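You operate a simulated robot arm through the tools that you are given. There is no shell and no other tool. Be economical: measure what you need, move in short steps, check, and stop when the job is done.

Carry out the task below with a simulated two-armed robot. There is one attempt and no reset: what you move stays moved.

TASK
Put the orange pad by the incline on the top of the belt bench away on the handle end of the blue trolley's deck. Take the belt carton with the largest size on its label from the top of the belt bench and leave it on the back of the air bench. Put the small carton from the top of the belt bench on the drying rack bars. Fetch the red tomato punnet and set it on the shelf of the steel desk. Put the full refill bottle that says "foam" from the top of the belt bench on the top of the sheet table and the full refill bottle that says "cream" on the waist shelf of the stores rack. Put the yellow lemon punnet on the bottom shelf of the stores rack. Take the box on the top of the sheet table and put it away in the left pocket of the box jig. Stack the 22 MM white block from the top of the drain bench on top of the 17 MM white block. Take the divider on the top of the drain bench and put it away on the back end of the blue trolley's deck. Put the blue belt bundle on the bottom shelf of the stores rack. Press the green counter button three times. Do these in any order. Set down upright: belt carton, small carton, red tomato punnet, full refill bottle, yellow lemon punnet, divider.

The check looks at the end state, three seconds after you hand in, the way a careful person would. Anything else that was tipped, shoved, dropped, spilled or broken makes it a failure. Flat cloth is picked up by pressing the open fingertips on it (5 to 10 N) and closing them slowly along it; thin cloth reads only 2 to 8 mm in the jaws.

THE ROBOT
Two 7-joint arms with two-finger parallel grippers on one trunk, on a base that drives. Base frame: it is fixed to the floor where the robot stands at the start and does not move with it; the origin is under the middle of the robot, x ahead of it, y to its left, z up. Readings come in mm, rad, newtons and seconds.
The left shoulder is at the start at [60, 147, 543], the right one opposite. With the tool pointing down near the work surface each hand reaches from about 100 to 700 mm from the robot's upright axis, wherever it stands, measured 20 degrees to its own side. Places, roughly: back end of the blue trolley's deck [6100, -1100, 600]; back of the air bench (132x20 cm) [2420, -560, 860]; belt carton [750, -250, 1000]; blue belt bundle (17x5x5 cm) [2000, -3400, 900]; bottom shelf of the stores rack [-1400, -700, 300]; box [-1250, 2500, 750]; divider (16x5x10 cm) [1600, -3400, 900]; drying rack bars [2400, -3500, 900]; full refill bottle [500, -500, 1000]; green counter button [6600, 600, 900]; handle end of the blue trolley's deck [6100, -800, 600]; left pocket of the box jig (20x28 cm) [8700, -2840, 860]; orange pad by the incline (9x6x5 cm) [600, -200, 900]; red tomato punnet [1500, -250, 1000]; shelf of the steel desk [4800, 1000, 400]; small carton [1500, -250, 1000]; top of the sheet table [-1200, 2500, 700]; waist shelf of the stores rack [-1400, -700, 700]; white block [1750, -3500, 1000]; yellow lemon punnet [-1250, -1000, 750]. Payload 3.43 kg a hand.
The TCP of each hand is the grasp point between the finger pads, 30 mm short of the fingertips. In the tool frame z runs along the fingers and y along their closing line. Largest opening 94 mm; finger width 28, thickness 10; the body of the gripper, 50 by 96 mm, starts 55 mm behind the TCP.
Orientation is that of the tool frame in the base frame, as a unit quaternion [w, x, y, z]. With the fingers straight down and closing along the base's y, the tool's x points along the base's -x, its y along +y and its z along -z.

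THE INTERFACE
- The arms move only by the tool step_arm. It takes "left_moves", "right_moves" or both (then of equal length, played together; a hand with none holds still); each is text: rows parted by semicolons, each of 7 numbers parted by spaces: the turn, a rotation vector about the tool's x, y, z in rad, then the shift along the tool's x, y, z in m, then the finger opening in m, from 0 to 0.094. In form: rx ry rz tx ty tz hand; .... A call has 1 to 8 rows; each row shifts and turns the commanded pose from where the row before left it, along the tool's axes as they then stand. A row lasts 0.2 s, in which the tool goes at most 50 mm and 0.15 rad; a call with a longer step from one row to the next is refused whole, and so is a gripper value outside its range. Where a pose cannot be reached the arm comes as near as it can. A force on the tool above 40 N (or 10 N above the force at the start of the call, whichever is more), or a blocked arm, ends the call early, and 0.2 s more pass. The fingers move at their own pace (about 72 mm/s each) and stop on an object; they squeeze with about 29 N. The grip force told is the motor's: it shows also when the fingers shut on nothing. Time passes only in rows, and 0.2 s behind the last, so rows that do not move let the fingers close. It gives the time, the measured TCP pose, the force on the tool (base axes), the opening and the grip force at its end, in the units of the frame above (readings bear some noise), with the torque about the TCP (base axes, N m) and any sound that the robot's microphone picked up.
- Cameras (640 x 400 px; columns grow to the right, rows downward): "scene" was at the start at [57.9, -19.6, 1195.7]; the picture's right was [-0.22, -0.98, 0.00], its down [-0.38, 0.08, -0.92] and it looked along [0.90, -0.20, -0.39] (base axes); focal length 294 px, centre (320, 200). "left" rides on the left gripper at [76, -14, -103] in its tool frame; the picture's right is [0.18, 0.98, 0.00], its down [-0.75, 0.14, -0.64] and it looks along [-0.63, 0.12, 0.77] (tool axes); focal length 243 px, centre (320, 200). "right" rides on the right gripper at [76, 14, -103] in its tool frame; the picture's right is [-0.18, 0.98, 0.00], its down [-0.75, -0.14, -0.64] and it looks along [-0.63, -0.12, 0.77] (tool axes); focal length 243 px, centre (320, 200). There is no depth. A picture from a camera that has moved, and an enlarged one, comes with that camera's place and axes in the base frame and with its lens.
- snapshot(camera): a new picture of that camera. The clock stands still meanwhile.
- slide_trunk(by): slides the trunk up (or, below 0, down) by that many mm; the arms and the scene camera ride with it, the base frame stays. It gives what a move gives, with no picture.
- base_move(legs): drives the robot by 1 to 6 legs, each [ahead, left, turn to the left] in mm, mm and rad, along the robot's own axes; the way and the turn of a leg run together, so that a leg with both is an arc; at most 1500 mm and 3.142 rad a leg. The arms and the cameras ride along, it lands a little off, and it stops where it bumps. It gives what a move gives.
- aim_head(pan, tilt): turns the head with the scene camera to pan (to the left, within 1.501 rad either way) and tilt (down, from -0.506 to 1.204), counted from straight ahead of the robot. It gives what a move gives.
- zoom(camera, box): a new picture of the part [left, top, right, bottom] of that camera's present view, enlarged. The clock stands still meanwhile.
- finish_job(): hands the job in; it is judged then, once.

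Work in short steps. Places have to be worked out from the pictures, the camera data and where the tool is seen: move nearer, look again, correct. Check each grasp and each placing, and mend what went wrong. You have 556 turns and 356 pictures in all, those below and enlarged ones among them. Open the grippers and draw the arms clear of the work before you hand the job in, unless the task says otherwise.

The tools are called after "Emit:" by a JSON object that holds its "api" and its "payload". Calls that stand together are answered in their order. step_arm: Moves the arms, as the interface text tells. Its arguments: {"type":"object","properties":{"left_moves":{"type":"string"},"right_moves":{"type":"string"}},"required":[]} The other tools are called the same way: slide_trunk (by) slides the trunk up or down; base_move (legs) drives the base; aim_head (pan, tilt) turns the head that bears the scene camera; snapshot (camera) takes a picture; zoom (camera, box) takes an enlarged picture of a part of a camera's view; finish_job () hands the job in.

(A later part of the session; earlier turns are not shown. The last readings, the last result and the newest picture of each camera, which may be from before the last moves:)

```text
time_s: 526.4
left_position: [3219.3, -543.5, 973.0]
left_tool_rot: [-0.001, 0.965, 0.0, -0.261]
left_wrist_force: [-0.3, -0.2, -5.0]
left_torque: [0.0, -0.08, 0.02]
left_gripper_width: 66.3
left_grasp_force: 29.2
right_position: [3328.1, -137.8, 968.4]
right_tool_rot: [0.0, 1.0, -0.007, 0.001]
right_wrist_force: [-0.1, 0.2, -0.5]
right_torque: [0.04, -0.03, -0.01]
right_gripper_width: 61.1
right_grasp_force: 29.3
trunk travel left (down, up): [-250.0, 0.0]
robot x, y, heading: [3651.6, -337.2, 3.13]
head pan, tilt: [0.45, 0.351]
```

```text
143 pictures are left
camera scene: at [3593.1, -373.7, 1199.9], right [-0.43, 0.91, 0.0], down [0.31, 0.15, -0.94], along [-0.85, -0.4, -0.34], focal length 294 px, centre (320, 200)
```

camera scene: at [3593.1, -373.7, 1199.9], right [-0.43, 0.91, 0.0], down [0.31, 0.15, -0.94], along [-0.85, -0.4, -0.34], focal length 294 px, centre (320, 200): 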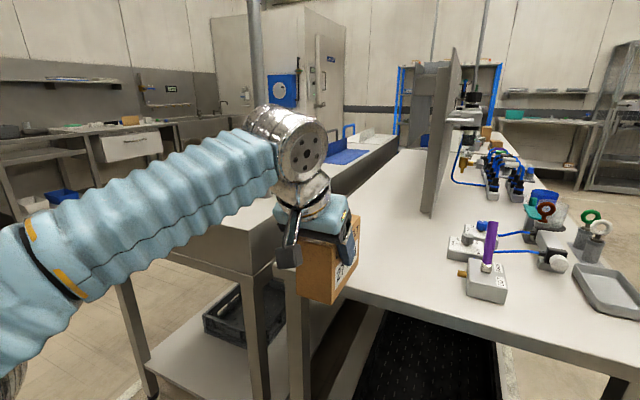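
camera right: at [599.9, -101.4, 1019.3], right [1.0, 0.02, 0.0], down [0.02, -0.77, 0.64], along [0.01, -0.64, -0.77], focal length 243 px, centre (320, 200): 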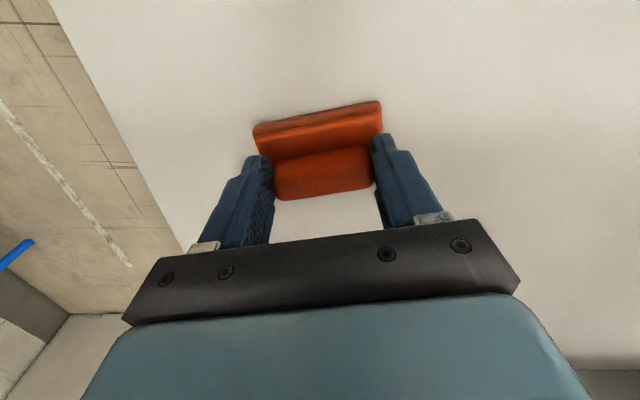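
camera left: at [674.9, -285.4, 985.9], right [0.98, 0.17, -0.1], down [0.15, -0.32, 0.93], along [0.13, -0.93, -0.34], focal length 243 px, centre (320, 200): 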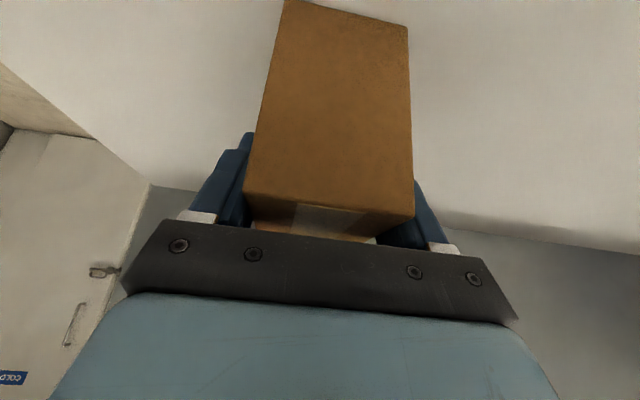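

The pole is at about (3124,-718): I'll keep further from it by placing at y≈-528 and a bit nearer. Advance 130 mm and shift right 15.

Emit:
{"api": "base_move", "payload": {"legs": [[130, -15, 0]]}}

Emit:
{"api": "snapshot", "payload": {"camera": "scene"}}

Emit:
{"api": "snapshot", "payload": {"camera": "left"}}

```text
time_s: 527.7
left_position: [3087.7, -526.8, 971.7]
left_tool_rot: [-0.002, 0.965, -0.002, -0.262]
left_wrist_force: [0.5, 0.0, -3.7]
left_torque: [-0.02, -0.09, 0.01]
left_gripper_width: 66.3
left_grasp_force: 29.2
right_position: [3197.3, -121.3, 966.4]
right_tool_rot: [0.0, 1.0, -0.006, 0.002]
right_wrist_force: [0.4, 0.5, -0.5]
right_torque: [0.01, 0.02, -0.02]
right_gripper_width: 61.0
right_grasp_force: 29.3
trunk travel left (down, up): [-250.0, 0.0]
robot x, y, heading: [3518.5, -318.2, 3.129]
head pan, tilt: [0.45, 0.351]
```

```text
142 pictures are left
camera scene: at [3461.8, -357.1, 1199.9], right [-0.42, 0.91, 0.0], down [0.31, 0.15, -0.94], along [-0.85, -0.4, -0.34], focal length 294 px, centre (320, 200)
```

scene: 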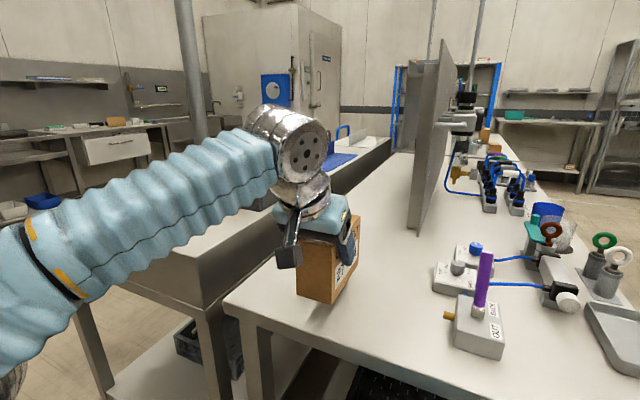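

```text
141 pictures are left
camera left: at [3205.9, -514.3, 1021.4], right [0.16, -0.98, -0.1], down [-0.33, -0.14, 0.93], along [-0.93, -0.12, -0.34], focal length 243 px, centre (320, 200)
```

left: 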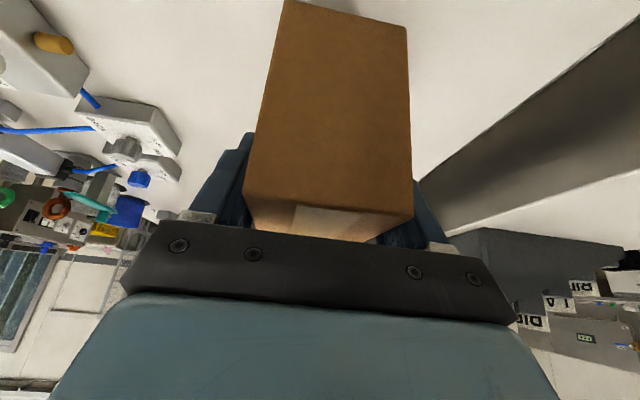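

Reach in 70 mm with the arm and lower toward the surface.

Emit:
{"api": "step_arm", "payload": {"left_moves": "0 0 0 -0.03 0 0.018 0.04; 0 0 0 -0.03 0 0.018 0.04; 0 0 0 0.0062 0 0.0103 0.04; 0 0 0 0.0062 0 0.0103 0.04"}}

Emit:
{"api": "step_arm", "payload": {"left_moves": "0 0 0 0.0015 0 0.0026 0.04; 0 0 0 0.0015 0 0.0026 0.04"}}

```text
time_s: 528.7
left_position: [3018.1, -527.6, 946.1]
left_tool_rot: [-0.001, 0.965, 0.0, -0.261]
left_wrist_force: [0.3, 0.3, -3.7]
left_torque: [-0.02, -0.08, 0.0]
left_gripper_width: 66.4
left_grasp_force: 28.8
right_position: [3197.1, -121.0, 965.6]
right_tool_rot: [0.0, 1.0, -0.006, 0.001]
right_wrist_force: [0.7, -0.3, -0.2]
right_torque: [0.01, 0.01, 0.01]
right_gripper_width: 61.0
right_grasp_force: 28.9
trunk travel left (down, up): [-250.0, 0.0]
robot x, y, heading: [3517.5, -314.6, 3.131]
head pan, tilt: [0.45, 0.351]
```

```text
time_s: 529.3
left_position: [3017.1, -527.9, 941.1]
left_tool_rot: [-0.002, 0.965, -0.001, -0.261]
left_wrist_force: [-0.1, 0.4, -4.5]
left_torque: [-0.01, -0.09, 0.0]
left_gripper_width: 66.3
left_grasp_force: 28.9
right_position: [3196.7, -121.5, 966.2]
right_tool_rot: [-0.002, 1.0, -0.006, 0.001]
right_wrist_force: [0.7, -0.1, -0.8]
right_torque: [0.0, -0.03, 0.01]
right_gripper_width: 61.2
right_grasp_force: 29.4
trunk travel left (down, up): [-250.0, 0.0]
robot x, y, heading: [3519.6, -317.4, 3.13]
head pan, tilt: [0.45, 0.351]
```

Emit:
{"api": "step_arm", "payload": {"left_moves": "0 0 0 0.0015 0 0.0026 0.04; 0 0 0 0.001 0 0.0018 0.04"}}

```text
time_s: 529.9
left_position: [3017.3, -526.3, 938.1]
left_tool_rot: [-0.001, 0.965, 0.0, -0.261]
left_wrist_force: [0.2, -0.2, 0.9]
left_torque: [-0.22, 0.36, 0.08]
left_gripper_width: 66.3
left_grasp_force: 29.4
right_position: [3196.4, -122.1, 966.7]
right_tool_rot: [0.0, 1.0, -0.007, 0.0]
right_wrist_force: [-0.2, -0.2, -0.4]
right_torque: [-0.05, -0.01, 0.02]
right_gripper_width: 60.6
right_grasp_force: 28.9
trunk travel left (down, up): [-250.0, 0.0]
robot x, y, heading: [3518.2, -315.3, 3.125]
head pan, tilt: [0.45, 0.351]
```

Contact. Open and retract.

Emit:
{"api": "step_arm", "payload": {"left_moves": "0 0 0 0 0 0 0.094; 0 0 0 0 0 0 0.094; 0 0 0 0.02 0 -0.03 0.094; 0 0 0 0.02 0 -0.03 0.094; 0 0 0 0.0377 0 -0.0227 0.094; 0 0 0 0.0377 0 -0.0227 0.094"}}

Emit:
{"api": "aim_head", "payload": {"pan": 0.2, "tilt": 0.5}}

Emit:
{"api": "snapshot", "payload": {"camera": "scene"}}

```text
time_s: 531.3
left_position: [3170.6, -525.8, 968.7]
left_tool_rot: [-0.001, 0.966, -0.001, -0.26]
left_wrist_force: [-0.2, 0.0, 0.3]
left_torque: [0.04, 0.0, -0.01]
left_gripper_width: 94.0
left_grasp_force: 0.1
right_position: [3197.0, -121.7, 965.4]
right_tool_rot: [-0.001, 1.0, -0.006, 0.001]
right_wrist_force: [0.1, -0.5, -0.2]
right_torque: [-0.01, -0.02, 0.01]
right_gripper_width: 60.8
right_grasp_force: 28.7
trunk travel left (down, up): [-250.0, 0.0]
robot x, y, heading: [3517.5, -318.6, 3.135]
head pan, tilt: [0.45, 0.351]
```

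```text
time_s: 532.1
left_position: [3170.2, -527.7, 967.3]
left_tool_rot: [-0.002, 0.965, -0.001, -0.262]
left_wrist_force: [0.5, 0.2, 0.3]
left_torque: [-0.01, 0.0, 0.01]
left_gripper_width: 93.8
left_grasp_force: 0.1
right_position: [3197.0, -121.1, 967.0]
right_tool_rot: [0.0, 1.0, -0.007, 0.001]
right_wrist_force: [0.7, -0.3, 0.5]
right_torque: [0.0, 0.0, 0.02]
right_gripper_width: 61.1
right_grasp_force: 28.4
trunk travel left (down, up): [-250.0, 0.0]
robot x, y, heading: [3520.5, -313.8, 3.128]
head pan, tilt: [0.201, 0.499]
```

```text
140 pictures are left
camera scene: at [3456.8, -334.6, 1186.3], right [-0.19, 0.98, 0.0], down [0.47, 0.09, -0.88], along [-0.86, -0.17, -0.48], focal length 294 px, centre (320, 200)
```

scene: 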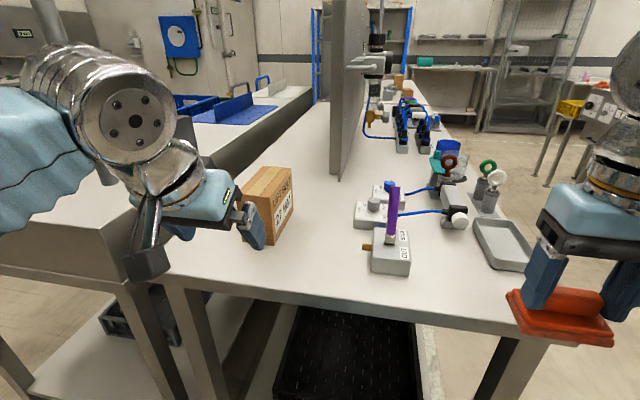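

The carton stands on the back strip. Next the small carton at the belt bench: back out and go via the corridor.

Emit:
{"api": "base_move", "payload": {"legs": [[-340, 0, 0], [0, -830, 0], [1300, 0, 0], [1200, 0, 0], [0, 0, 1.58]]}}

Emit:
{"api": "aim_head", "payload": {"pan": 0.2, "tilt": 0.5}}

Emit:
{"api": "snapshot", "payload": {"camera": "scene"}}

```text
time_s: 554.0
left_position: [1582.0, 198.0, 968.6]
left_tool_rot: [0.184, 0.682, 0.683, -0.186]
left_wrist_force: [0.1, 0.3, 0.1]
left_torque: [-0.01, 0.04, 0.01]
left_gripper_width: 94.3
left_grasp_force: 0.1
right_position: [1175.7, 222.7, 967.2]
right_tool_rot: [-0.002, 0.709, 0.705, 0.001]
right_wrist_force: [0.5, -0.4, -0.4]
right_torque: [0.0, -0.02, -0.03]
right_gripper_width: 61.0
right_grasp_force: 28.6
trunk travel left (down, up): [-250.0, 0.0]
robot x, y, heading: [1368.6, 547.2, -1.578]
head pan, tilt: [0.201, 0.499]
```

```text
time_s: 554.6
left_position: [1582.6, 200.5, 969.0]
left_tool_rot: [0.184, 0.681, 0.684, -0.185]
left_wrist_force: [-0.1, -0.2, -0.4]
left_torque: [0.01, 0.02, -0.03]
left_gripper_width: 93.9
left_grasp_force: 0.1
right_position: [1176.5, 223.3, 966.0]
right_tool_rot: [-0.001, 0.71, 0.704, 0.0]
right_wrist_force: [0.9, 0.5, -0.3]
right_torque: [-0.02, 0.02, -0.02]
right_gripper_width: 60.7
right_grasp_force: 28.9
trunk travel left (down, up): [-250.0, 0.0]
robot x, y, heading: [1372.1, 545.1, -1.578]
head pan, tilt: [0.201, 0.499]
```

```text
139 pictures are left
camera scene: at [1386.2, 487.4, 1186.3], right [-0.98, -0.19, 0.0], down [-0.09, 0.47, -0.88], along [0.17, -0.86, -0.48], focal length 294 px, centre (320, 200)
```

scene: 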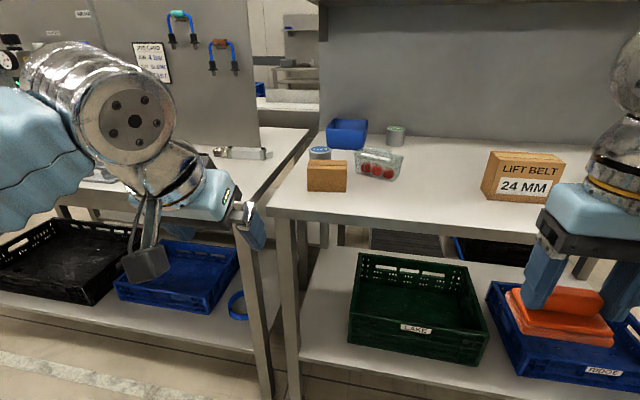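

Emit:
{"api": "zoom", "payload": {"camera": "scene", "box": [280, 120, 424, 210]}}

```text
4.44 times, centred on (352, 165) of scene
camera zoom: at [1386.2, 487.4, 1186.3], right [-0.98, -0.19, 0.0], down [-0.09, 0.47, -0.88], along [0.17, -0.86, -0.48], focal length 1309 px, centre (178, 356)
```

zoom: 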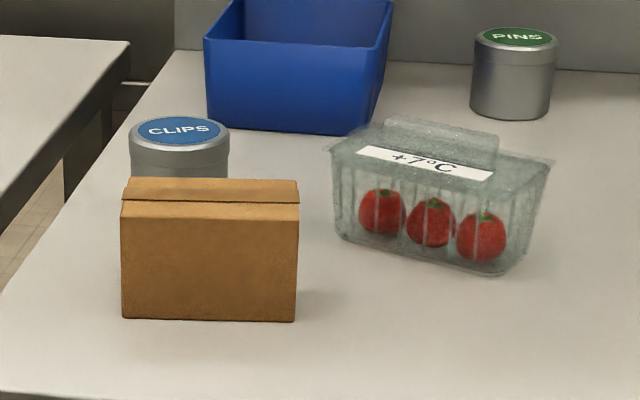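

Small carton ≈(1493,-165), 95 mm wide × ~42 deep × 66 high, yaw ~8.5°. I must close across its depth, so set the left hand tool-down and turn the wrist +1.42 rad.

Emit:
{"api": "step_arm", "payload": {"left_moves": "0 0.131 0 0.01 0 0 0.094; 0 0.131 0 0.01 0 0 0.094; 0 0.131 0 0 0 0 0.094; 0 0.131 0 0 0 0 0.094; 0 0 0.142 0 0 0 0.094; 0 0 0.142 0 0 0 0.094; 0 0 0.142 0 0 0 0.094; 0 0 0.142 0 0 0 0.094"}}

Emit:
{"api": "step_arm", "payload": {"left_moves": "0 0 0.142 0 0 0 0.07; 0 0 0.142 0 0 0 0.07; 0 0 0.142 0 0 0 0.07; 0 0 0.142 0 0 0 0.07; 0 0 0.142 0 0 0 0.07; 0 0 0.142 0 0 0 0.07"}}

Emit:
{"api": "base_move", "payload": {"legs": [[180, -95, 0.007]]}}

Emit:
{"api": "snapshot", "payload": {"camera": "left"}}

Emit:
{"api": "snapshot", "payload": {"camera": "scene"}}

```text
time_s: 556.4
left_position: [1581.2, 217.7, 960.2]
left_tool_rot: [0.002, 0.877, 0.48, -0.003]
left_wrist_force: [0.6, -0.2, 0.1]
left_torque: [-0.05, -0.02, 0.03]
left_gripper_width: 94.1
left_grasp_force: 0.1
right_position: [1177.2, 223.9, 966.4]
right_tool_rot: [-0.002, 0.709, 0.705, 0.0]
right_wrist_force: [0.2, 0.3, -0.4]
right_torque: [0.0, -0.01, 0.02]
right_gripper_width: 60.9
right_grasp_force: 29.0
trunk travel left (down, up): [-250.0, 0.0]
robot x, y, heading: [1368.6, 545.3, -1.575]
head pan, tilt: [0.201, 0.499]
```

```text
time_s: 557.8
left_position: [1581.9, 217.6, 959.6]
left_tool_rot: [0.002, 0.997, 0.075, -0.002]
left_wrist_force: [-0.1, -0.3, 0.2]
left_torque: [0.02, 0.03, 0.05]
left_gripper_width: 70.3
left_grasp_force: 0.1
right_position: [1176.2, 223.0, 966.6]
right_tool_rot: [-0.001, 0.709, 0.705, 0.0]
right_wrist_force: [-0.5, -0.3, -0.9]
right_torque: [0.0, 0.01, 0.0]
right_gripper_width: 60.8
right_grasp_force: 28.9
trunk travel left (down, up): [-250.0, 0.0]
robot x, y, heading: [1369.4, 549.0, -1.577]
head pan, tilt: [0.201, 0.499]
```

```text
time_s: 559.4
left_position: [1488.5, 39.5, 960.1]
left_tool_rot: [0.002, 0.997, 0.08, -0.001]
left_wrist_force: [0.5, -0.6, -1.9]
left_torque: [0.01, 0.01, 0.04]
left_gripper_width: 70.2
left_grasp_force: 0.1
right_position: [1081.8, 43.0, 966.7]
right_tool_rot: [-0.002, 0.707, 0.707, 0.0]
right_wrist_force: [0.1, -0.1, -0.3]
right_torque: [-0.02, 0.0, -0.03]
right_gripper_width: 60.9
right_grasp_force: 29.0
trunk travel left (down, up): [-250.0, 0.0]
robot x, y, heading: [1274.9, 366.7, -1.572]
head pan, tilt: [0.201, 0.499]
```

```text
137 pictures are left
camera left: at [1562.0, 65.7, 1061.2], right [0.34, -0.94, 0.0], down [-0.72, -0.26, 0.64], along [-0.61, -0.22, -0.76], focal length 243 px, centre (320, 200)
```

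left: 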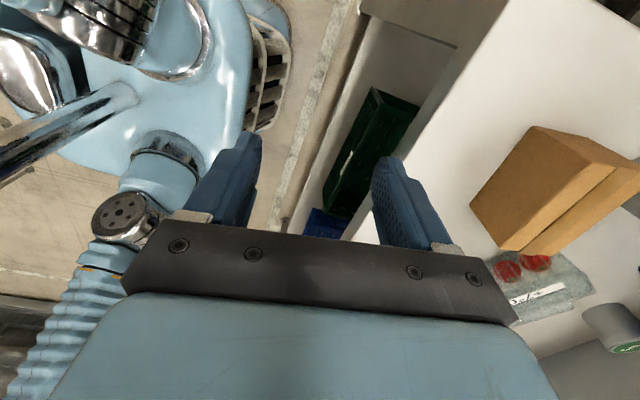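

```text
136 pictures are left
camera scene: at [1290.4, 308.8, 1186.3], right [-0.98, -0.2, 0.0], down [-0.1, 0.47, -0.88], along [0.17, -0.86, -0.48], focal length 294 px, centre (320, 200)
```

scene: 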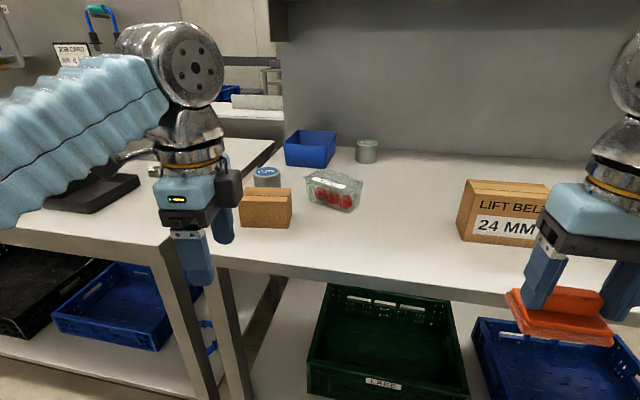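

Base forward 100, raise a little, and move over the carton.

Emit:
{"api": "base_move", "payload": {"legs": [[100, 0, 0]]}}

Emit:
{"api": "step_arm", "payload": {"left_moves": "0 0 0 0 0 -0.013 0.07; 0 0 0 -0.004 0.035 0 0.07; 0 0 0 -0.004 0.035 0 0.07; 0 0 0 -0.005 0.034 0 0.07; 0 0 0 0 0 0 0.07"}}

Emit:
{"api": "snapshot", "payload": {"camera": "left"}}

Emit:
{"api": "zoom", "payload": {"camera": "scene", "box": [150, 120, 390, 270]}}

```text
time_s: 560.6
left_position: [1488.6, -60.7, 960.3]
left_tool_rot: [0.002, 0.997, 0.079, -0.002]
left_wrist_force: [-0.1, 0.5, -0.3]
left_torque: [-0.03, 0.02, 0.0]
left_gripper_width: 70.2
left_grasp_force: 0.1
right_position: [1082.0, -55.3, 967.1]
right_tool_rot: [-0.001, 0.707, 0.707, 0.001]
right_wrist_force: [0.8, -0.1, -0.3]
right_torque: [0.02, 0.03, 0.02]
right_gripper_width: 60.8
right_grasp_force: 28.5
trunk travel left (down, up): [-250.0, 0.0]
robot x, y, heading: [1277.5, 268.9, -1.569]
head pan, tilt: [0.201, 0.499]
```

```text
time_s: 561.8
left_position: [1491.3, -164.6, 974.2]
left_tool_rot: [0.001, 0.997, 0.08, -0.001]
left_wrist_force: [-0.7, -0.5, -0.4]
left_torque: [0.0, 0.03, 0.03]
left_gripper_width: 70.0
left_grasp_force: 0.1
right_position: [1082.1, -56.3, 967.0]
right_tool_rot: [-0.001, 0.708, 0.707, 0.002]
right_wrist_force: [-0.3, 0.8, -0.2]
right_torque: [0.05, -0.02, 0.07]
right_gripper_width: 61.1
right_grasp_force: 29.0
trunk travel left (down, up): [-250.0, 0.0]
robot x, y, heading: [1274.3, 266.7, -1.571]
head pan, tilt: [0.201, 0.499]
```

```text
135 pictures are left
camera left: at [1564.9, -139.3, 1074.9], right [0.34, -0.94, 0.0], down [-0.72, -0.26, 0.64], along [-0.61, -0.22, -0.76], focal length 243 px, centre (320, 200)
```

left: 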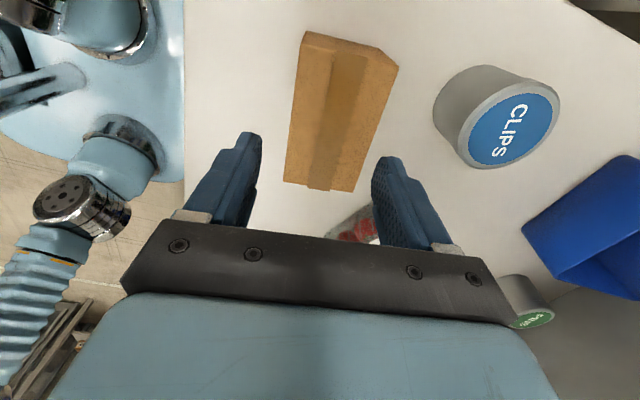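

```text
2.67 times, centred on (270, 195) of scene
camera zoom: at [1290.2, 208.7, 1186.2], right [-0.98, -0.2, 0.0], down [-0.1, 0.47, -0.88], along [0.17, -0.86, -0.48], focal length 785 px, centre (453, 213)
```

zoom: 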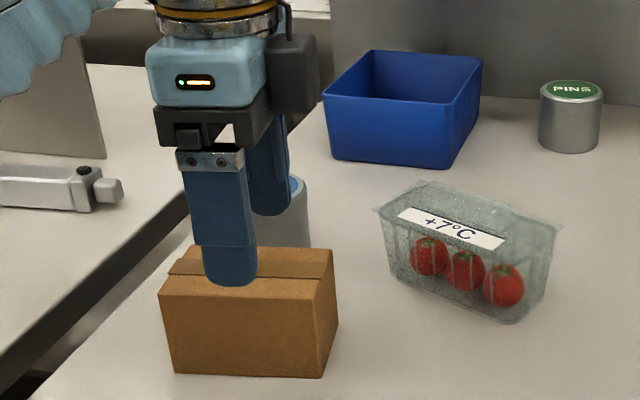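

Carton centre is ≈(1503,-171), 54 mm deep. Shift, open to 80 mm, lower to z≈900 and close.

Emit:
{"api": "step_arm", "payload": {"left_moves": "0 0 0 0.01 0.008 0 0.08; 0 0 0 0 0 0.025 0.08; 0 0 0 0 0 0.025 0.08; 0 0 0 0 0 0.024 0.08; 0 0 0 0 0 0 0.08"}}

Emit:
{"api": "snapshot", "payload": {"camera": "left"}}

```text
time_s: 563.0
left_position: [1501.5, -170.9, 899.2]
left_tool_rot: [0.002, 0.997, 0.079, -0.001]
left_wrist_force: [-0.4, -0.8, 0.5]
left_torque: [-0.03, 0.01, -0.02]
left_gripper_width: 80.0
left_grasp_force: 0.1
right_position: [1081.2, -55.6, 967.2]
right_tool_rot: [-0.001, 0.708, 0.706, 0.0]
right_wrist_force: [-0.1, 0.0, -0.4]
right_torque: [0.01, -0.02, 0.02]
right_gripper_width: 60.8
right_grasp_force: 29.5
trunk travel left (down, up): [-250.0, 0.0]
robot x, y, heading: [1272.6, 268.3, -1.575]
head pan, tilt: [0.201, 0.499]
```

```text
133 pictures are left
camera left: at [1575.8, -145.3, 1000.7], right [0.34, -0.94, 0.0], down [-0.72, -0.26, 0.64], along [-0.61, -0.22, -0.76], focal length 243 px, centre (320, 200)
```

left: 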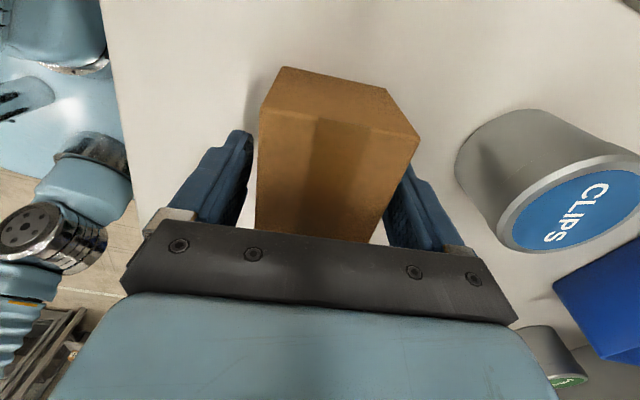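

Emit:
{"api": "step_arm", "payload": {"left_moves": "0 0 0 0 0 0 0.05; 0 0 0 0 0 0 0.03; 0 0 0 0 0 0 0.03; 0 0 0 0 0 0 0.03; 0 0 0 0 0 -0.015 0.03; 0 0 0 0 0 -0.025 0.03; 0 0 0 0 0 -0.025 0.03"}}

Emit:
{"api": "snapshot", "payload": {"camera": "left"}}

```text
time_s: 564.6
left_position: [1501.9, -170.7, 964.3]
left_tool_rot: [0.002, 0.997, 0.08, -0.001]
left_wrist_force: [-0.1, -0.6, 0.5]
left_torque: [-0.01, 0.02, 0.02]
left_gripper_width: 61.8
left_grasp_force: 29.0
right_position: [1082.2, -56.3, 965.3]
right_tool_rot: [-0.001, 0.708, 0.707, -0.002]
right_wrist_force: [0.3, -0.8, -0.5]
right_torque: [0.0, -0.03, -0.04]
right_gripper_width: 61.0
right_grasp_force: 29.0
trunk travel left (down, up): [-250.0, 0.0]
robot x, y, heading: [1275.9, 267.0, -1.571]
head pan, tilt: [0.201, 0.499]
```

```text
132 pictures are left
camera left: at [1575.7, -145.0, 1065.6], right [0.34, -0.94, 0.0], down [-0.72, -0.26, 0.64], along [-0.61, -0.22, -0.76], focal length 243 px, centre (320, 200)
```

left: 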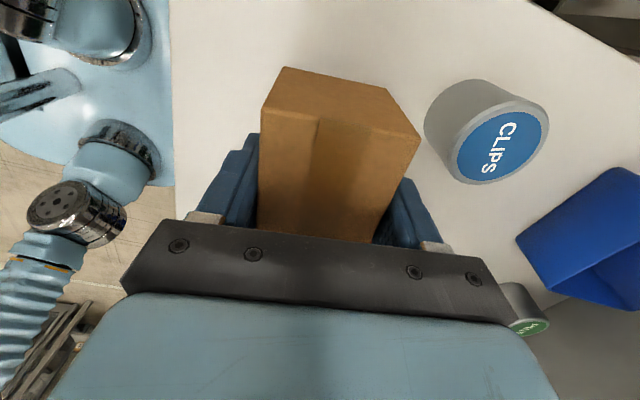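

Held. Drive: back, along the corridor to x≈3800, south to y≈-2000, west to x≈2250.

Emit:
{"api": "base_move", "payload": {"legs": [[-290, 0, 0], [0, 1250, 0], [0, 1270, 0], [1300, 0, 0], [1250, 0, 0], [0, -1450, 0]]}}

Emit:
{"api": "aim_head", "payload": {"pan": 0, "tilt": 0.4}}

Emit:
{"api": "snapshot", "payload": {"camera": "scene"}}

```text
time_s: 597.3
left_position: [2543.4, -2402.3, 965.2]
left_tool_rot: [0.001, 0.997, 0.073, -0.001]
left_wrist_force: [-0.2, -0.4, -0.9]
left_torque: [0.01, 0.02, 0.0]
left_gripper_width: 61.8
left_grasp_force: 29.1
right_position: [2124.5, -2283.6, 967.4]
right_tool_rot: [-0.001, 0.711, 0.703, 0.0]
right_wrist_force: [0.2, 0.2, -0.8]
right_torque: [-0.02, 0.01, -0.04]
right_gripper_width: 60.6
right_grasp_force: 29.6
trunk travel left (down, up): [-250.0, 0.0]
robot x, y, heading: [2321.5, -1964.0, -1.583]
head pan, tilt: [0.201, 0.499]
```

```text
time_s: 598.1
left_position: [2542.8, -2401.9, 965.0]
left_tool_rot: [0.002, 0.997, 0.073, -0.001]
left_wrist_force: [-0.4, 0.2, -0.7]
left_torque: [-0.01, -0.02, 0.02]
left_gripper_width: 61.9
left_grasp_force: 29.2
right_position: [2123.8, -2284.7, 966.1]
right_tool_rot: [-0.002, 0.712, 0.703, 0.0]
right_wrist_force: [0.5, 0.9, -0.3]
right_torque: [0.01, -0.03, 0.02]
right_gripper_width: 60.9
right_grasp_force: 29.1
trunk travel left (down, up): [-250.0, 0.0]
robot x, y, heading: [2321.9, -1958.1, -1.589]
head pan, tilt: [0.0, 0.4]
```

```text
131 pictures are left
camera scene: at [2317.6, -2024.0, 1195.4], right [-1.0, 0.01, 0.0], down [0.0, 0.39, -0.92], along [-0.01, -0.92, -0.39], focal length 294 px, centre (320, 200)
```

scene: 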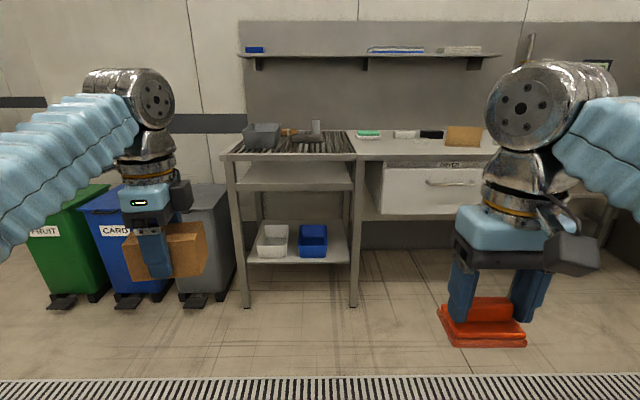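

The rack's right front bars are free around (2245,-3370). Move to line the left hand up with that spot.

Emit:
{"api": "base_move", "payload": {"legs": [[0, -295, 0.018], [840, 0, 0]]}}

Emit:
{"api": "aim_head", "payload": {"pan": 0.35, "tilt": 0.6}}

Emit:
{"api": "snapshot", "payload": {"camera": "scene"}}

```text
time_s: 604.1
left_position: [2253.7, -3232.7, 965.1]
left_tool_rot: [0.002, 0.997, 0.078, -0.002]
left_wrist_force: [0.4, 0.3, -0.9]
left_torque: [0.0, -0.01, 0.0]
left_gripper_width: 62.0
left_grasp_force: 28.5
right_position: [1833.6, -3117.0, 967.1]
right_tool_rot: [-0.001, 0.708, 0.706, 0.0]
right_wrist_force: [0.2, -0.4, -1.3]
right_torque: [-0.01, 0.02, 0.02]
right_gripper_width: 61.0
right_grasp_force: 29.5
trunk travel left (down, up): [-250.0, 0.0]
robot x, y, heading: [2026.1, -2793.3, -1.571]
head pan, tilt: [0.0, 0.4]
```

```text
time_s: 605.0
left_position: [2253.1, -3233.0, 965.3]
left_tool_rot: [0.002, 0.997, 0.078, -0.001]
left_wrist_force: [-0.3, 0.3, -1.3]
left_torque: [0.04, 0.0, 0.0]
left_gripper_width: 61.9
left_grasp_force: 29.2
right_position: [1834.7, -3117.0, 967.2]
right_tool_rot: [-0.001, 0.708, 0.706, -0.001]
right_wrist_force: [-0.1, 0.7, -0.5]
right_torque: [0.0, -0.03, -0.01]
right_gripper_width: 61.0
right_grasp_force: 29.1
trunk travel left (down, up): [-250.0, 0.0]
robot x, y, heading: [2026.2, -2794.5, -1.571]
head pan, tilt: [0.351, 0.6]
```

```text
130 pictures are left
camera scene: at [2054.5, -2846.7, 1177.2], right [-0.94, -0.34, 0.0], down [-0.19, 0.53, -0.83], along [0.28, -0.78, -0.56], focal length 294 px, centre (320, 200)
```

scene: 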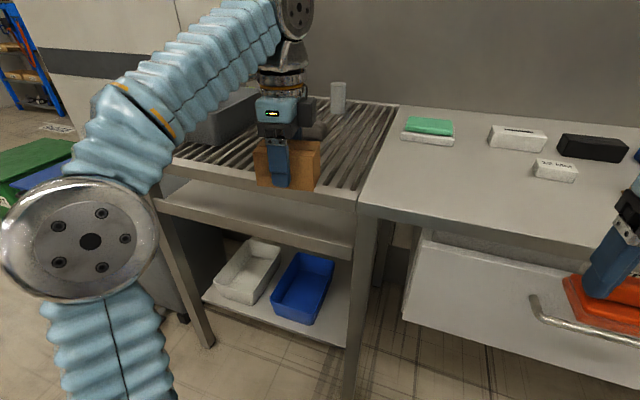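

Forward 137 mm, then lower.

Emit:
{"api": "base_move", "payload": {"legs": [[137, 0, 0]]}}

Emit:
{"api": "step_arm", "payload": {"left_moves": "0 0 0 0 0 0.018 0.03; 0 0 0 0 0 0.016 0.03; 0 0 0 0 0 0 0.03"}}

Emit:
{"api": "snapshot", "payload": {"camera": "scene"}}

```text
time_s: 606.3
left_position: [2253.7, -3369.8, 964.0]
left_tool_rot: [0.002, 0.997, 0.08, -0.002]
left_wrist_force: [-0.3, -0.1, -0.6]
left_torque: [0.03, 0.04, -0.03]
left_gripper_width: 61.8
left_grasp_force: 28.9
right_position: [1835.5, -3255.6, 967.2]
right_tool_rot: [0.0, 0.708, 0.706, 0.0]
right_wrist_force: [0.4, 0.5, -0.4]
right_torque: [-0.03, -0.01, 0.01]
right_gripper_width: 61.0
right_grasp_force: 28.8
trunk travel left (down, up): [-250.0, 0.0]
robot x, y, heading: [2025.3, -2928.2, -1.571]
head pan, tilt: [0.351, 0.6]
```

```text
time_s: 607.1
left_position: [2254.0, -3370.5, 931.4]
left_tool_rot: [0.002, 0.997, 0.079, -0.002]
left_wrist_force: [-0.9, -1.1, -0.8]
left_torque: [-0.03, 0.01, 0.0]
left_gripper_width: 61.7
left_grasp_force: 29.2
right_position: [1833.4, -3254.5, 966.4]
right_tool_rot: [-0.002, 0.708, 0.706, 0.0]
right_wrist_force: [-0.4, -0.5, -0.7]
right_torque: [0.02, 0.0, 0.03]
right_gripper_width: 61.0
right_grasp_force: 29.0
trunk travel left (down, up): [-250.0, 0.0]
robot x, y, heading: [2028.1, -2933.3, -1.566]
head pan, tilt: [0.351, 0.6]
```

```text
129 pictures are left
camera scene: at [2054.5, -2983.8, 1177.2], right [-0.94, -0.34, 0.0], down [-0.19, 0.53, -0.82], along [0.28, -0.77, -0.57], focal length 294 px, centre (320, 200)
```

scene: 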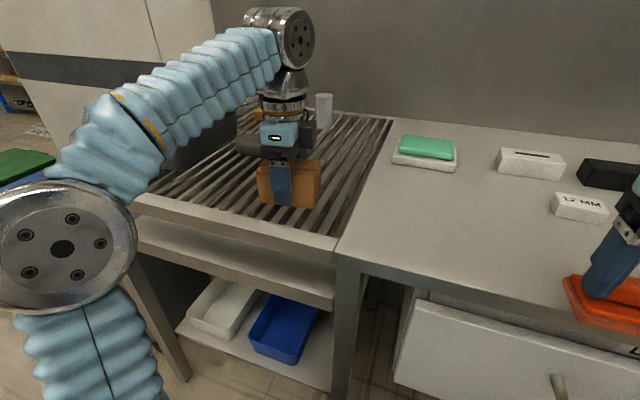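

Lower in small steps until contact.

Emit:
{"api": "step_arm", "payload": {"left_moves": "0 0 0 0 0 0.004 0.03; 0 0 0 0 0 0.004 0.03"}}

Emit:
{"api": "step_arm", "payload": {"left_moves": "0 0 0 0 0 0.002 0.03; 0 0 0 0 0 0.002 0.03"}}

```text
time_s: 607.7
left_position: [2253.6, -3370.3, 922.3]
left_tool_rot: [0.002, 0.997, 0.079, -0.002]
left_wrist_force: [0.2, -1.1, -1.6]
left_torque: [-0.03, 0.02, 0.02]
left_gripper_width: 61.6
left_grasp_force: 29.4
right_position: [1834.0, -3255.6, 965.8]
right_tool_rot: [-0.001, 0.708, 0.706, 0.0]
right_wrist_force: [0.3, 0.1, -0.6]
right_torque: [0.01, 0.02, 0.01]
right_gripper_width: 61.0
right_grasp_force: 29.0
trunk travel left (down, up): [-250.0, 0.0]
robot x, y, heading: [2026.5, -2930.9, -1.57]
head pan, tilt: [0.351, 0.6]
```

```text
time_s: 608.3
left_position: [2254.7, -3368.4, 919.1]
left_tool_rot: [0.004, 0.997, 0.079, -0.002]
left_wrist_force: [-0.2, -1.0, 4.9]
left_torque: [0.07, 0.0, 0.01]
left_gripper_width: 61.8
left_grasp_force: 29.0
right_position: [1834.8, -3255.3, 967.7]
right_tool_rot: [0.0, 0.708, 0.706, 0.0]
right_wrist_force: [-0.1, -0.2, 0.2]
right_torque: [-0.02, -0.01, -0.02]
right_gripper_width: 61.0
right_grasp_force: 28.3
trunk travel left (down, up): [-250.0, 0.0]
robot x, y, heading: [2025.3, -2935.8, -1.571]
head pan, tilt: [0.351, 0.6]
```

Contact at bar height. Open, rise, back off.

Emit:
{"api": "step_arm", "payload": {"left_moves": "0 0 0 0 0 0 0.09; 0 0 0 0 0 0 0.09; 0 0 0 0 0 -0.025 0.09; 0 0 0 0 0 -0.03 0.09"}}

Emit:
{"api": "base_move", "payload": {"legs": [[-200, 0, 0]]}}

Emit:
{"api": "snapshot", "payload": {"camera": "scene"}}

```text
time_s: 609.3
left_position: [2254.7, -3368.8, 973.0]
left_tool_rot: [0.002, 0.997, 0.079, -0.002]
left_wrist_force: [0.3, -0.3, 0.4]
left_torque: [0.01, -0.03, 0.01]
left_gripper_width: 90.3
left_grasp_force: 0.1
right_position: [1834.5, -3254.8, 966.6]
right_tool_rot: [-0.001, 0.708, 0.706, -0.001]
right_wrist_force: [0.2, 0.9, -1.2]
right_torque: [0.02, 0.02, -0.02]
right_gripper_width: 60.8
right_grasp_force: 28.8
trunk travel left (down, up): [-250.0, 0.0]
robot x, y, heading: [2025.6, -2930.4, -1.577]
head pan, tilt: [0.351, 0.6]
```

```text
time_s: 610.9
left_position: [2253.3, -3170.4, 973.2]
left_tool_rot: [0.001, 0.997, 0.077, -0.001]
left_wrist_force: [-0.1, -0.3, -0.4]
left_torque: [-0.03, 0.03, 0.02]
left_gripper_width: 90.2
left_grasp_force: 0.1
right_position: [1833.9, -3055.1, 966.0]
right_tool_rot: [-0.001, 0.708, 0.706, 0.001]
right_wrist_force: [-0.1, -0.8, -0.2]
right_torque: [-0.02, 0.01, -0.01]
right_gripper_width: 61.1
right_grasp_force: 29.2
trunk travel left (down, up): [-250.0, 0.0]
robot x, y, heading: [2027.9, -2735.7, -1.576]
head pan, tilt: [0.351, 0.6]
```

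```text
128 pictures are left
camera scene: at [2054.7, -2784.6, 1177.2], right [-0.94, -0.34, 0.0], down [-0.19, 0.53, -0.82], along [0.28, -0.78, -0.57], focal length 294 px, centre (320, 200)
```

scene: 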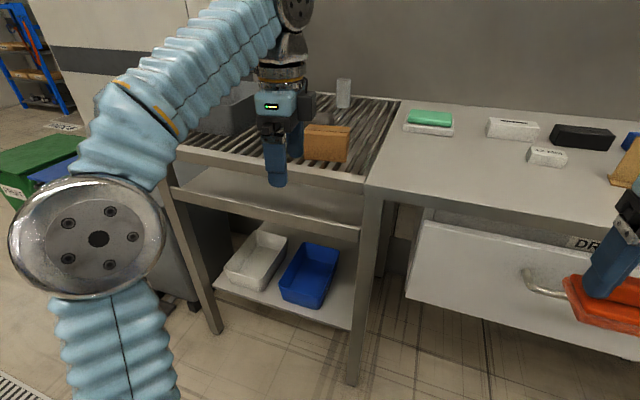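

The small carton stands on the bars. Now the divider (panel ≈x 1536–1691, y≈-3431, top ≈972, yaw ~12°): I'll pull the right hand back, shift the base right, and turn the left wrist +0.36 to match.

Emit:
{"api": "step_arm", "payload": {"left_moves": "0 0 0.12 0 0 0 0.09; 0 0 0.12 0 0 0 0.09; 0 0 0.12 0 0 0 0.09", "right_moves": "0 0 0 0.03 0 0 0.04; 0 0 0 0.03 0 0 0.04; 0 0 0 0.03 0 0 0.04"}}

Emit:
{"api": "base_move", "payload": {"legs": [[0, -468, 0.006]]}}

Emit:
{"api": "aim_head", "payload": {"pan": 0, "tilt": 0.5}}

Emit:
{"api": "snapshot", "payload": {"camera": "scene"}}

Emit:
{"api": "zoom", "payload": {"camera": "scene", "box": [200, 110, 440, 260]}}

```text
time_s: 611.7
left_position: [2252.0, -3170.5, 973.6]
left_tool_rot: [0.003, 0.995, -0.104, -0.001]
left_wrist_force: [0.1, 0.4, 0.0]
left_torque: [0.01, 0.04, 0.0]
left_gripper_width: 90.0
left_grasp_force: 0.2
right_position: [1833.9, -2963.9, 966.4]
right_tool_rot: [-0.001, 0.709, 0.705, -0.001]
right_wrist_force: [-0.2, -0.8, -0.4]
right_torque: [0.06, 0.02, 0.0]
right_gripper_width: 60.8
right_grasp_force: 28.9
trunk travel left (down, up): [-250.0, 0.0]
robot x, y, heading: [2028.4, -2731.5, -1.575]
head pan, tilt: [0.351, 0.6]
```

```text
time_s: 614.5
left_position: [1786.5, -3169.3, 973.5]
left_tool_rot: [0.003, 0.995, -0.098, -0.001]
left_wrist_force: [0.3, -0.1, 0.3]
left_torque: [0.01, 0.01, 0.01]
left_gripper_width: 89.8
left_grasp_force: 0.0
right_position: [1365.2, -2965.3, 967.3]
right_tool_rot: [-0.001, 0.706, 0.708, 0.0]
right_wrist_force: [-0.2, -0.4, -0.8]
right_torque: [0.02, 0.0, 0.01]
right_gripper_width: 60.8
right_grasp_force: 28.9
trunk travel left (down, up): [-250.0, 0.0]
robot x, y, heading: [1557.9, -2729.1, -1.568]
head pan, tilt: [0.351, 0.6]
```

```text
time_s: 615.3
left_position: [1787.1, -3168.7, 972.2]
left_tool_rot: [0.002, 0.995, -0.099, -0.001]
left_wrist_force: [-0.3, 0.3, 0.0]
left_torque: [0.0, 0.01, 0.05]
left_gripper_width: 90.1
left_grasp_force: 0.0
right_position: [1366.2, -2967.0, 967.6]
right_tool_rot: [-0.001, 0.706, 0.708, 0.0]
right_wrist_force: [0.1, 0.0, -1.1]
right_torque: [0.01, 0.0, -0.01]
right_gripper_width: 61.2
right_grasp_force: 28.9
trunk travel left (down, up): [-250.0, 0.0]
robot x, y, heading: [1558.3, -2731.6, -1.568]
head pan, tilt: [0.0, 0.499]
```

```text
127 pictures are left
camera scene: at [1555.3, -2792.3, 1186.2], right [-1.0, 0.0, 0.0], down [0.0, 0.48, -0.88], along [0.0, -0.88, -0.48], focal length 294 px, centre (320, 200)
```

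scene: 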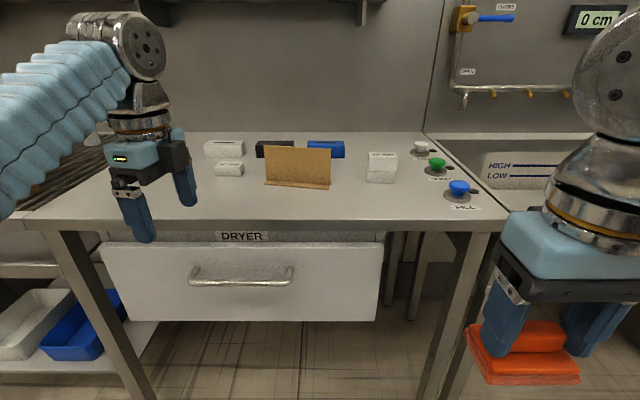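

```text
2.67 times, centred on (320, 185) of scene
camera zoom: at [1555.3, -2792.3, 1186.2], right [-1.0, 0.0, 0.0], down [0.0, 0.48, -0.88], along [0.0, -0.88, -0.48], focal length 785 px, centre (320, 240)
```

zoom: 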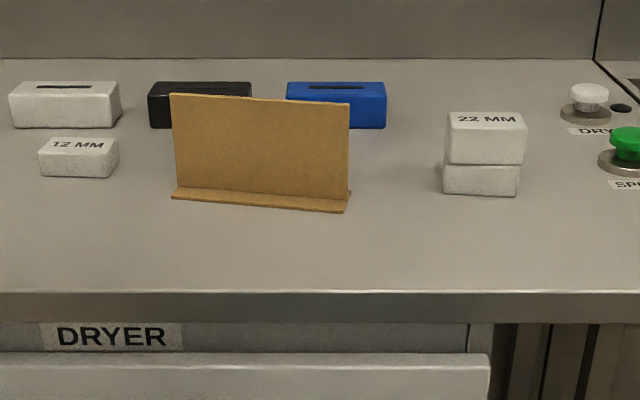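

Divider panel line mid ≈(1612,-3435), top 974; finger axis matches its normal. Plan: come in from its left end, lower so the fingers straddle it, then slide along it. First base forward 190.

Emit:
{"api": "base_move", "payload": {"legs": [[190, 0, 0]]}}

Emit:
{"api": "step_arm", "payload": {"left_moves": "0 0 0 -0.014 0.036 0 0.09; 0 0 0 -0.014 0.036 0 0.09; 0 0 0 -0.014 0.035 0 0.09; 0 0 0 0 0 0 0.09"}}

Emit:
{"api": "snapshot", "payload": {"camera": "left"}}

Emit:
{"api": "snapshot", "payload": {"camera": "scene"}}

```text
time_s: 616.8
left_position: [1786.6, -3359.6, 972.4]
left_tool_rot: [0.003, 0.995, -0.099, -0.001]
left_wrist_force: [-0.1, 0.5, 0.2]
left_torque: [-0.02, 0.0, 0.02]
left_gripper_width: 90.0
left_grasp_force: 0.1
right_position: [1366.6, -3154.7, 966.8]
right_tool_rot: [-0.001, 0.706, 0.708, 0.0]
right_wrist_force: [-0.3, 0.8, 0.5]
right_torque: [-0.03, -0.01, 0.01]
right_gripper_width: 61.0
right_grasp_force: 28.7
trunk travel left (down, up): [-250.0, 0.0]
robot x, y, heading: [1558.4, -2920.6, -1.57]
head pan, tilt: [0.0, 0.499]
```

```text
time_s: 617.8
left_position: [1757.4, -3391.4, 975.5]
left_tool_rot: [0.003, 0.995, -0.1, -0.001]
left_wrist_force: [-0.9, -0.6, 0.1]
left_torque: [0.0, 0.0, 0.0]
left_gripper_width: 89.9
left_grasp_force: 0.2
left hand out of reach, approached as far as the arm can: row 2, 3
right_position: [1366.7, -3156.3, 969.0]
right_tool_rot: [-0.002, 0.706, 0.708, 0.0]
right_wrist_force: [-0.1, 0.7, -0.7]
right_torque: [0.0, -0.02, -0.01]
right_gripper_width: 60.9
right_grasp_force: 28.9
trunk travel left (down, up): [-250.0, 0.0]
robot x, y, heading: [1558.4, -2923.0, -1.562]
head pan, tilt: [0.0, 0.499]
```

```text
125 pictures are left
camera left: at [1835.0, -3392.6, 1076.2], right [-0.01, -1.0, 0.0], down [-0.76, 0.01, 0.64], along [-0.64, 0.01, -0.76], focal length 243 px, centre (320, 200)
```

left: 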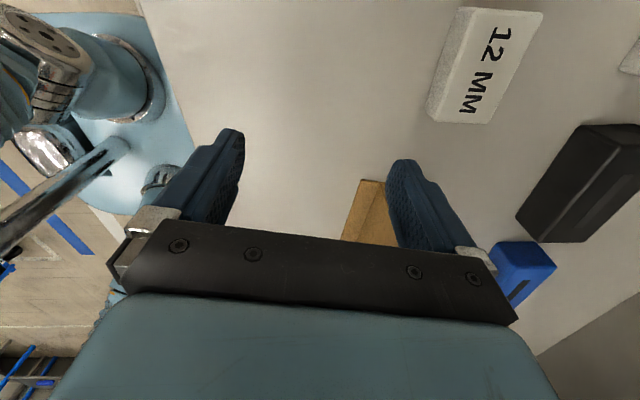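

```text
124 pictures are left
camera scene: at [1555.7, -2982.6, 1186.3], right [-1.0, 0.0, 0.0], down [0.0, 0.48, -0.88], along [0.0, -0.88, -0.48], focal length 294 px, centre (320, 200)
```

scene: 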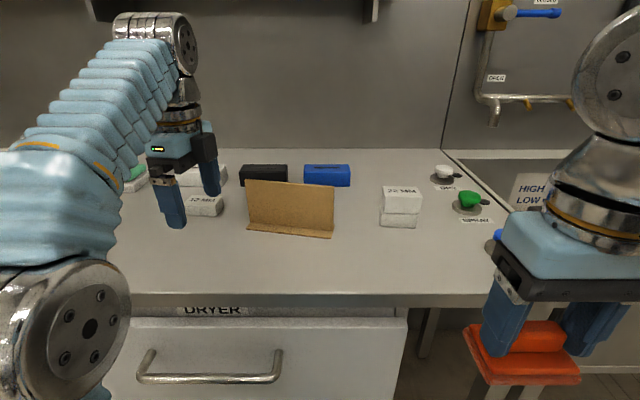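

Reach is limited; drive 62 mm more, then lower to z≈942 beside the panel's end.

Emit:
{"api": "base_move", "payload": {"legs": [[62, 0, 0]]}}

Emit:
{"api": "step_arm", "payload": {"left_moves": "0 0 0 -0.015 0 0.012 0.09; 0 0 0 -0.015 0 0.012 0.09; 0 0 0 0 0 0.009 0.09; 0 0 0 0 0 0 0.09"}}

Emit:
{"api": "snapshot", "payload": {"camera": "left"}}

Emit:
{"api": "zoom", "payload": {"camera": "scene", "box": [120, 120, 360, 270]}}

```text
time_s: 618.8
left_position: [1755.4, -3454.0, 975.0]
left_tool_rot: [0.001, 0.995, -0.098, -0.001]
left_wrist_force: [0.6, 0.5, 0.4]
left_torque: [-0.02, 0.04, 0.0]
left_gripper_width: 90.3
left_grasp_force: 0.1
right_position: [1366.0, -3219.8, 967.1]
right_tool_rot: [-0.001, 0.706, 0.708, 0.0]
right_wrist_force: [-0.4, 0.1, -0.1]
right_torque: [-0.02, 0.02, -0.01]
right_gripper_width: 60.5
right_grasp_force: 29.2
trunk travel left (down, up): [-250.0, 0.0]
robot x, y, heading: [1563.4, -2985.5, -1.568]
head pan, tilt: [0.0, 0.499]
```

```text
time_s: 619.8
left_position: [1727.3, -3449.0, 942.1]
left_tool_rot: [0.002, 0.995, -0.1, 0.0]
left_wrist_force: [0.4, -0.6, -0.3]
left_torque: [0.01, 0.02, 0.03]
left_gripper_width: 89.8
left_grasp_force: 0.0
right_position: [1366.9, -3219.7, 966.6]
right_tool_rot: [-0.001, 0.707, 0.707, 0.001]
right_wrist_force: [-0.2, -0.3, -0.5]
right_torque: [0.0, 0.0, 0.0]
right_gripper_width: 60.9
right_grasp_force: 28.8
trunk travel left (down, up): [-250.0, 0.0]
robot x, y, heading: [1556.9, -2981.1, -1.563]
head pan, tilt: [0.0, 0.499]
```

```text
123 pictures are left
camera left: at [1806.2, -3450.8, 1042.9], right [-0.01, -1.0, 0.0], down [-0.77, 0.01, 0.64], along [-0.64, 0.01, -0.77], focal length 243 px, centre (320, 200)
```

left: 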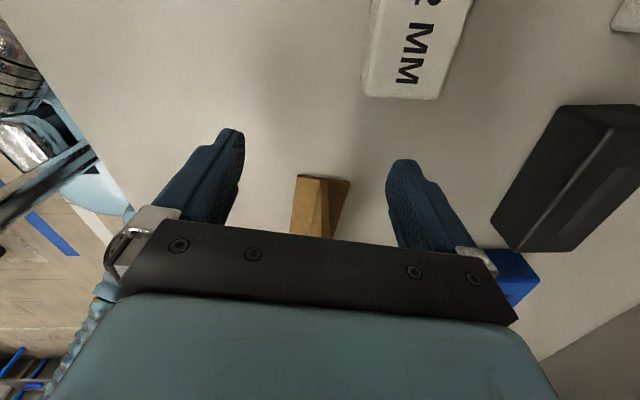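

```text
2.67 times, centred on (240, 195) of scene
camera zoom: at [1556.0, -3046.0, 1186.3], right [-1.0, 0.0, 0.0], down [0.0, 0.48, -0.88], along [0.0, -0.88, -0.48], focal length 785 px, centre (533, 213)
```

zoom: 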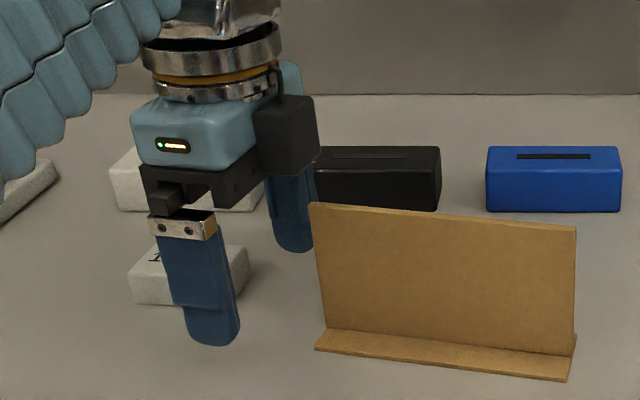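

The end of the panel is between the fingers. Slide along it 95 mm (with 6 mm toward the rear), then close.

Emit:
{"api": "step_arm", "payload": {"left_moves": "0 0 0 -0.02 0.006 0 0.09; 0 0 0 -0.025 0 0 0.09; 0 0 0 -0.025 0 0 0.09; 0 0 0 -0.025 0 0 0.09; 0 0 0 0 0 0 0.09"}}

Emit:
{"api": "zoom", "payload": {"camera": "scene", "box": [140, 100, 380, 250]}}

Emit:
{"api": "snapshot", "payload": {"camera": "left"}}

```text
time_s: 621.0
left_position: [1633.7, -3436.1, 941.9]
left_tool_rot: [0.001, 0.995, -0.099, -0.001]
left_wrist_force: [-0.3, 1.3, -0.3]
left_torque: [0.0, 0.01, -0.03]
left_gripper_width: 90.2
left_grasp_force: 0.1
right_position: [1367.1, -3219.0, 966.6]
right_tool_rot: [-0.001, 0.706, 0.708, -0.001]
right_wrist_force: [-0.3, 0.2, -0.1]
right_torque: [-0.01, -0.04, -0.01]
right_gripper_width: 60.9
right_grasp_force: 29.2
trunk travel left (down, up): [-250.0, 0.0]
robot x, y, heading: [1562.4, -2980.5, -1.567]
head pan, tilt: [0.0, 0.499]
```

```text
2.67 times, centred on (260, 175) of scene
camera zoom: at [1555.9, -3046.0, 1186.3], right [-1.0, 0.0, 0.0], down [0.0, 0.48, -0.88], along [0.0, -0.88, -0.48], focal length 785 px, centre (480, 267)
```

zoom: 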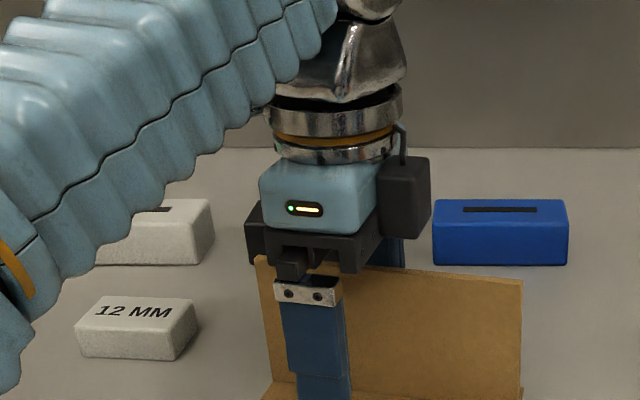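

```text
120 pictures are left
camera left: at [1712.2, -3437.6, 1043.6], right [-0.01, -1.0, 0.0], down [-0.77, 0.01, 0.64], along [-0.64, 0.01, -0.77], focal length 243 px, centre (320, 200)
```

left: 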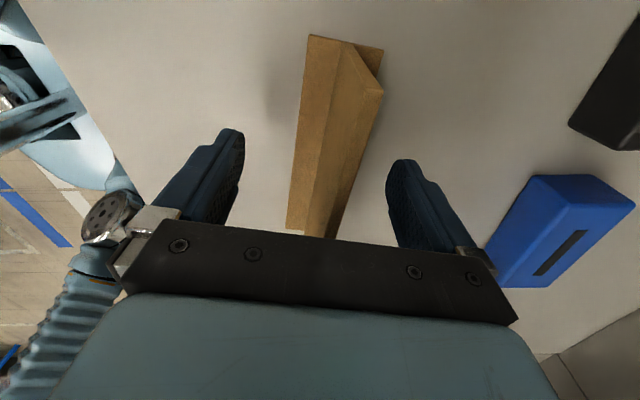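

Emit:
{"api": "step_arm", "payload": {"left_moves": "0 0 0 0 0.003 0 0.05; 0 0 0 0 0 0 0.03; 0 0 0 0 0 0 0.015; 0 0 0 0 0 0 0; 0 0 0 0 0 0 0; 0 0 0 0 0 0 0"}}

Emit:
{"api": "zoom", "payload": {"camera": "scene", "box": [140, 120, 380, 270]}}

```text
time_s: 622.4
left_position: [1633.1, -3437.7, 943.0]
left_tool_rot: [0.002, 0.995, -0.1, -0.001]
left_wrist_force: [0.4, 0.1, -0.6]
left_torque: [-0.04, -0.03, 0.0]
left_gripper_width: 9.2
left_grasp_force: 28.9
right_position: [1366.6, -3219.7, 966.8]
right_tool_rot: [-0.001, 0.706, 0.708, -0.001]
right_wrist_force: [-0.1, 0.2, 0.3]
right_torque: [0.01, -0.01, -0.01]
right_gripper_width: 60.7
right_grasp_force: 28.9
trunk travel left (down, up): [-250.0, 0.0]
robot x, y, heading: [1559.7, -2988.0, -1.568]
head pan, tilt: [0.0, 0.499]
```

```text
2.67 times, centred on (260, 195) of scene
camera zoom: at [1556.0, -3046.0, 1186.3], right [-1.0, 0.0, 0.0], down [0.0, 0.48, -0.88], along [0.0, -0.88, -0.48], focal length 785 px, centre (480, 213)
```

zoom: 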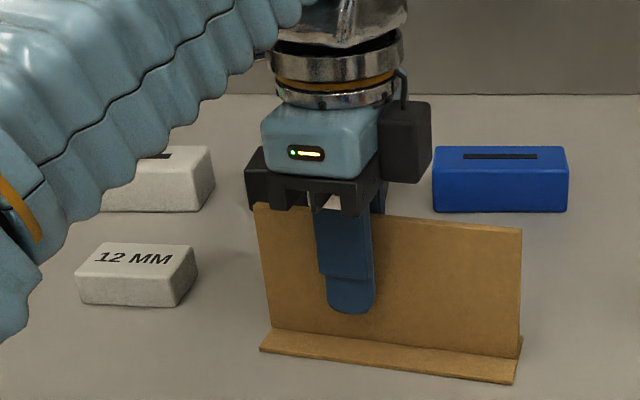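

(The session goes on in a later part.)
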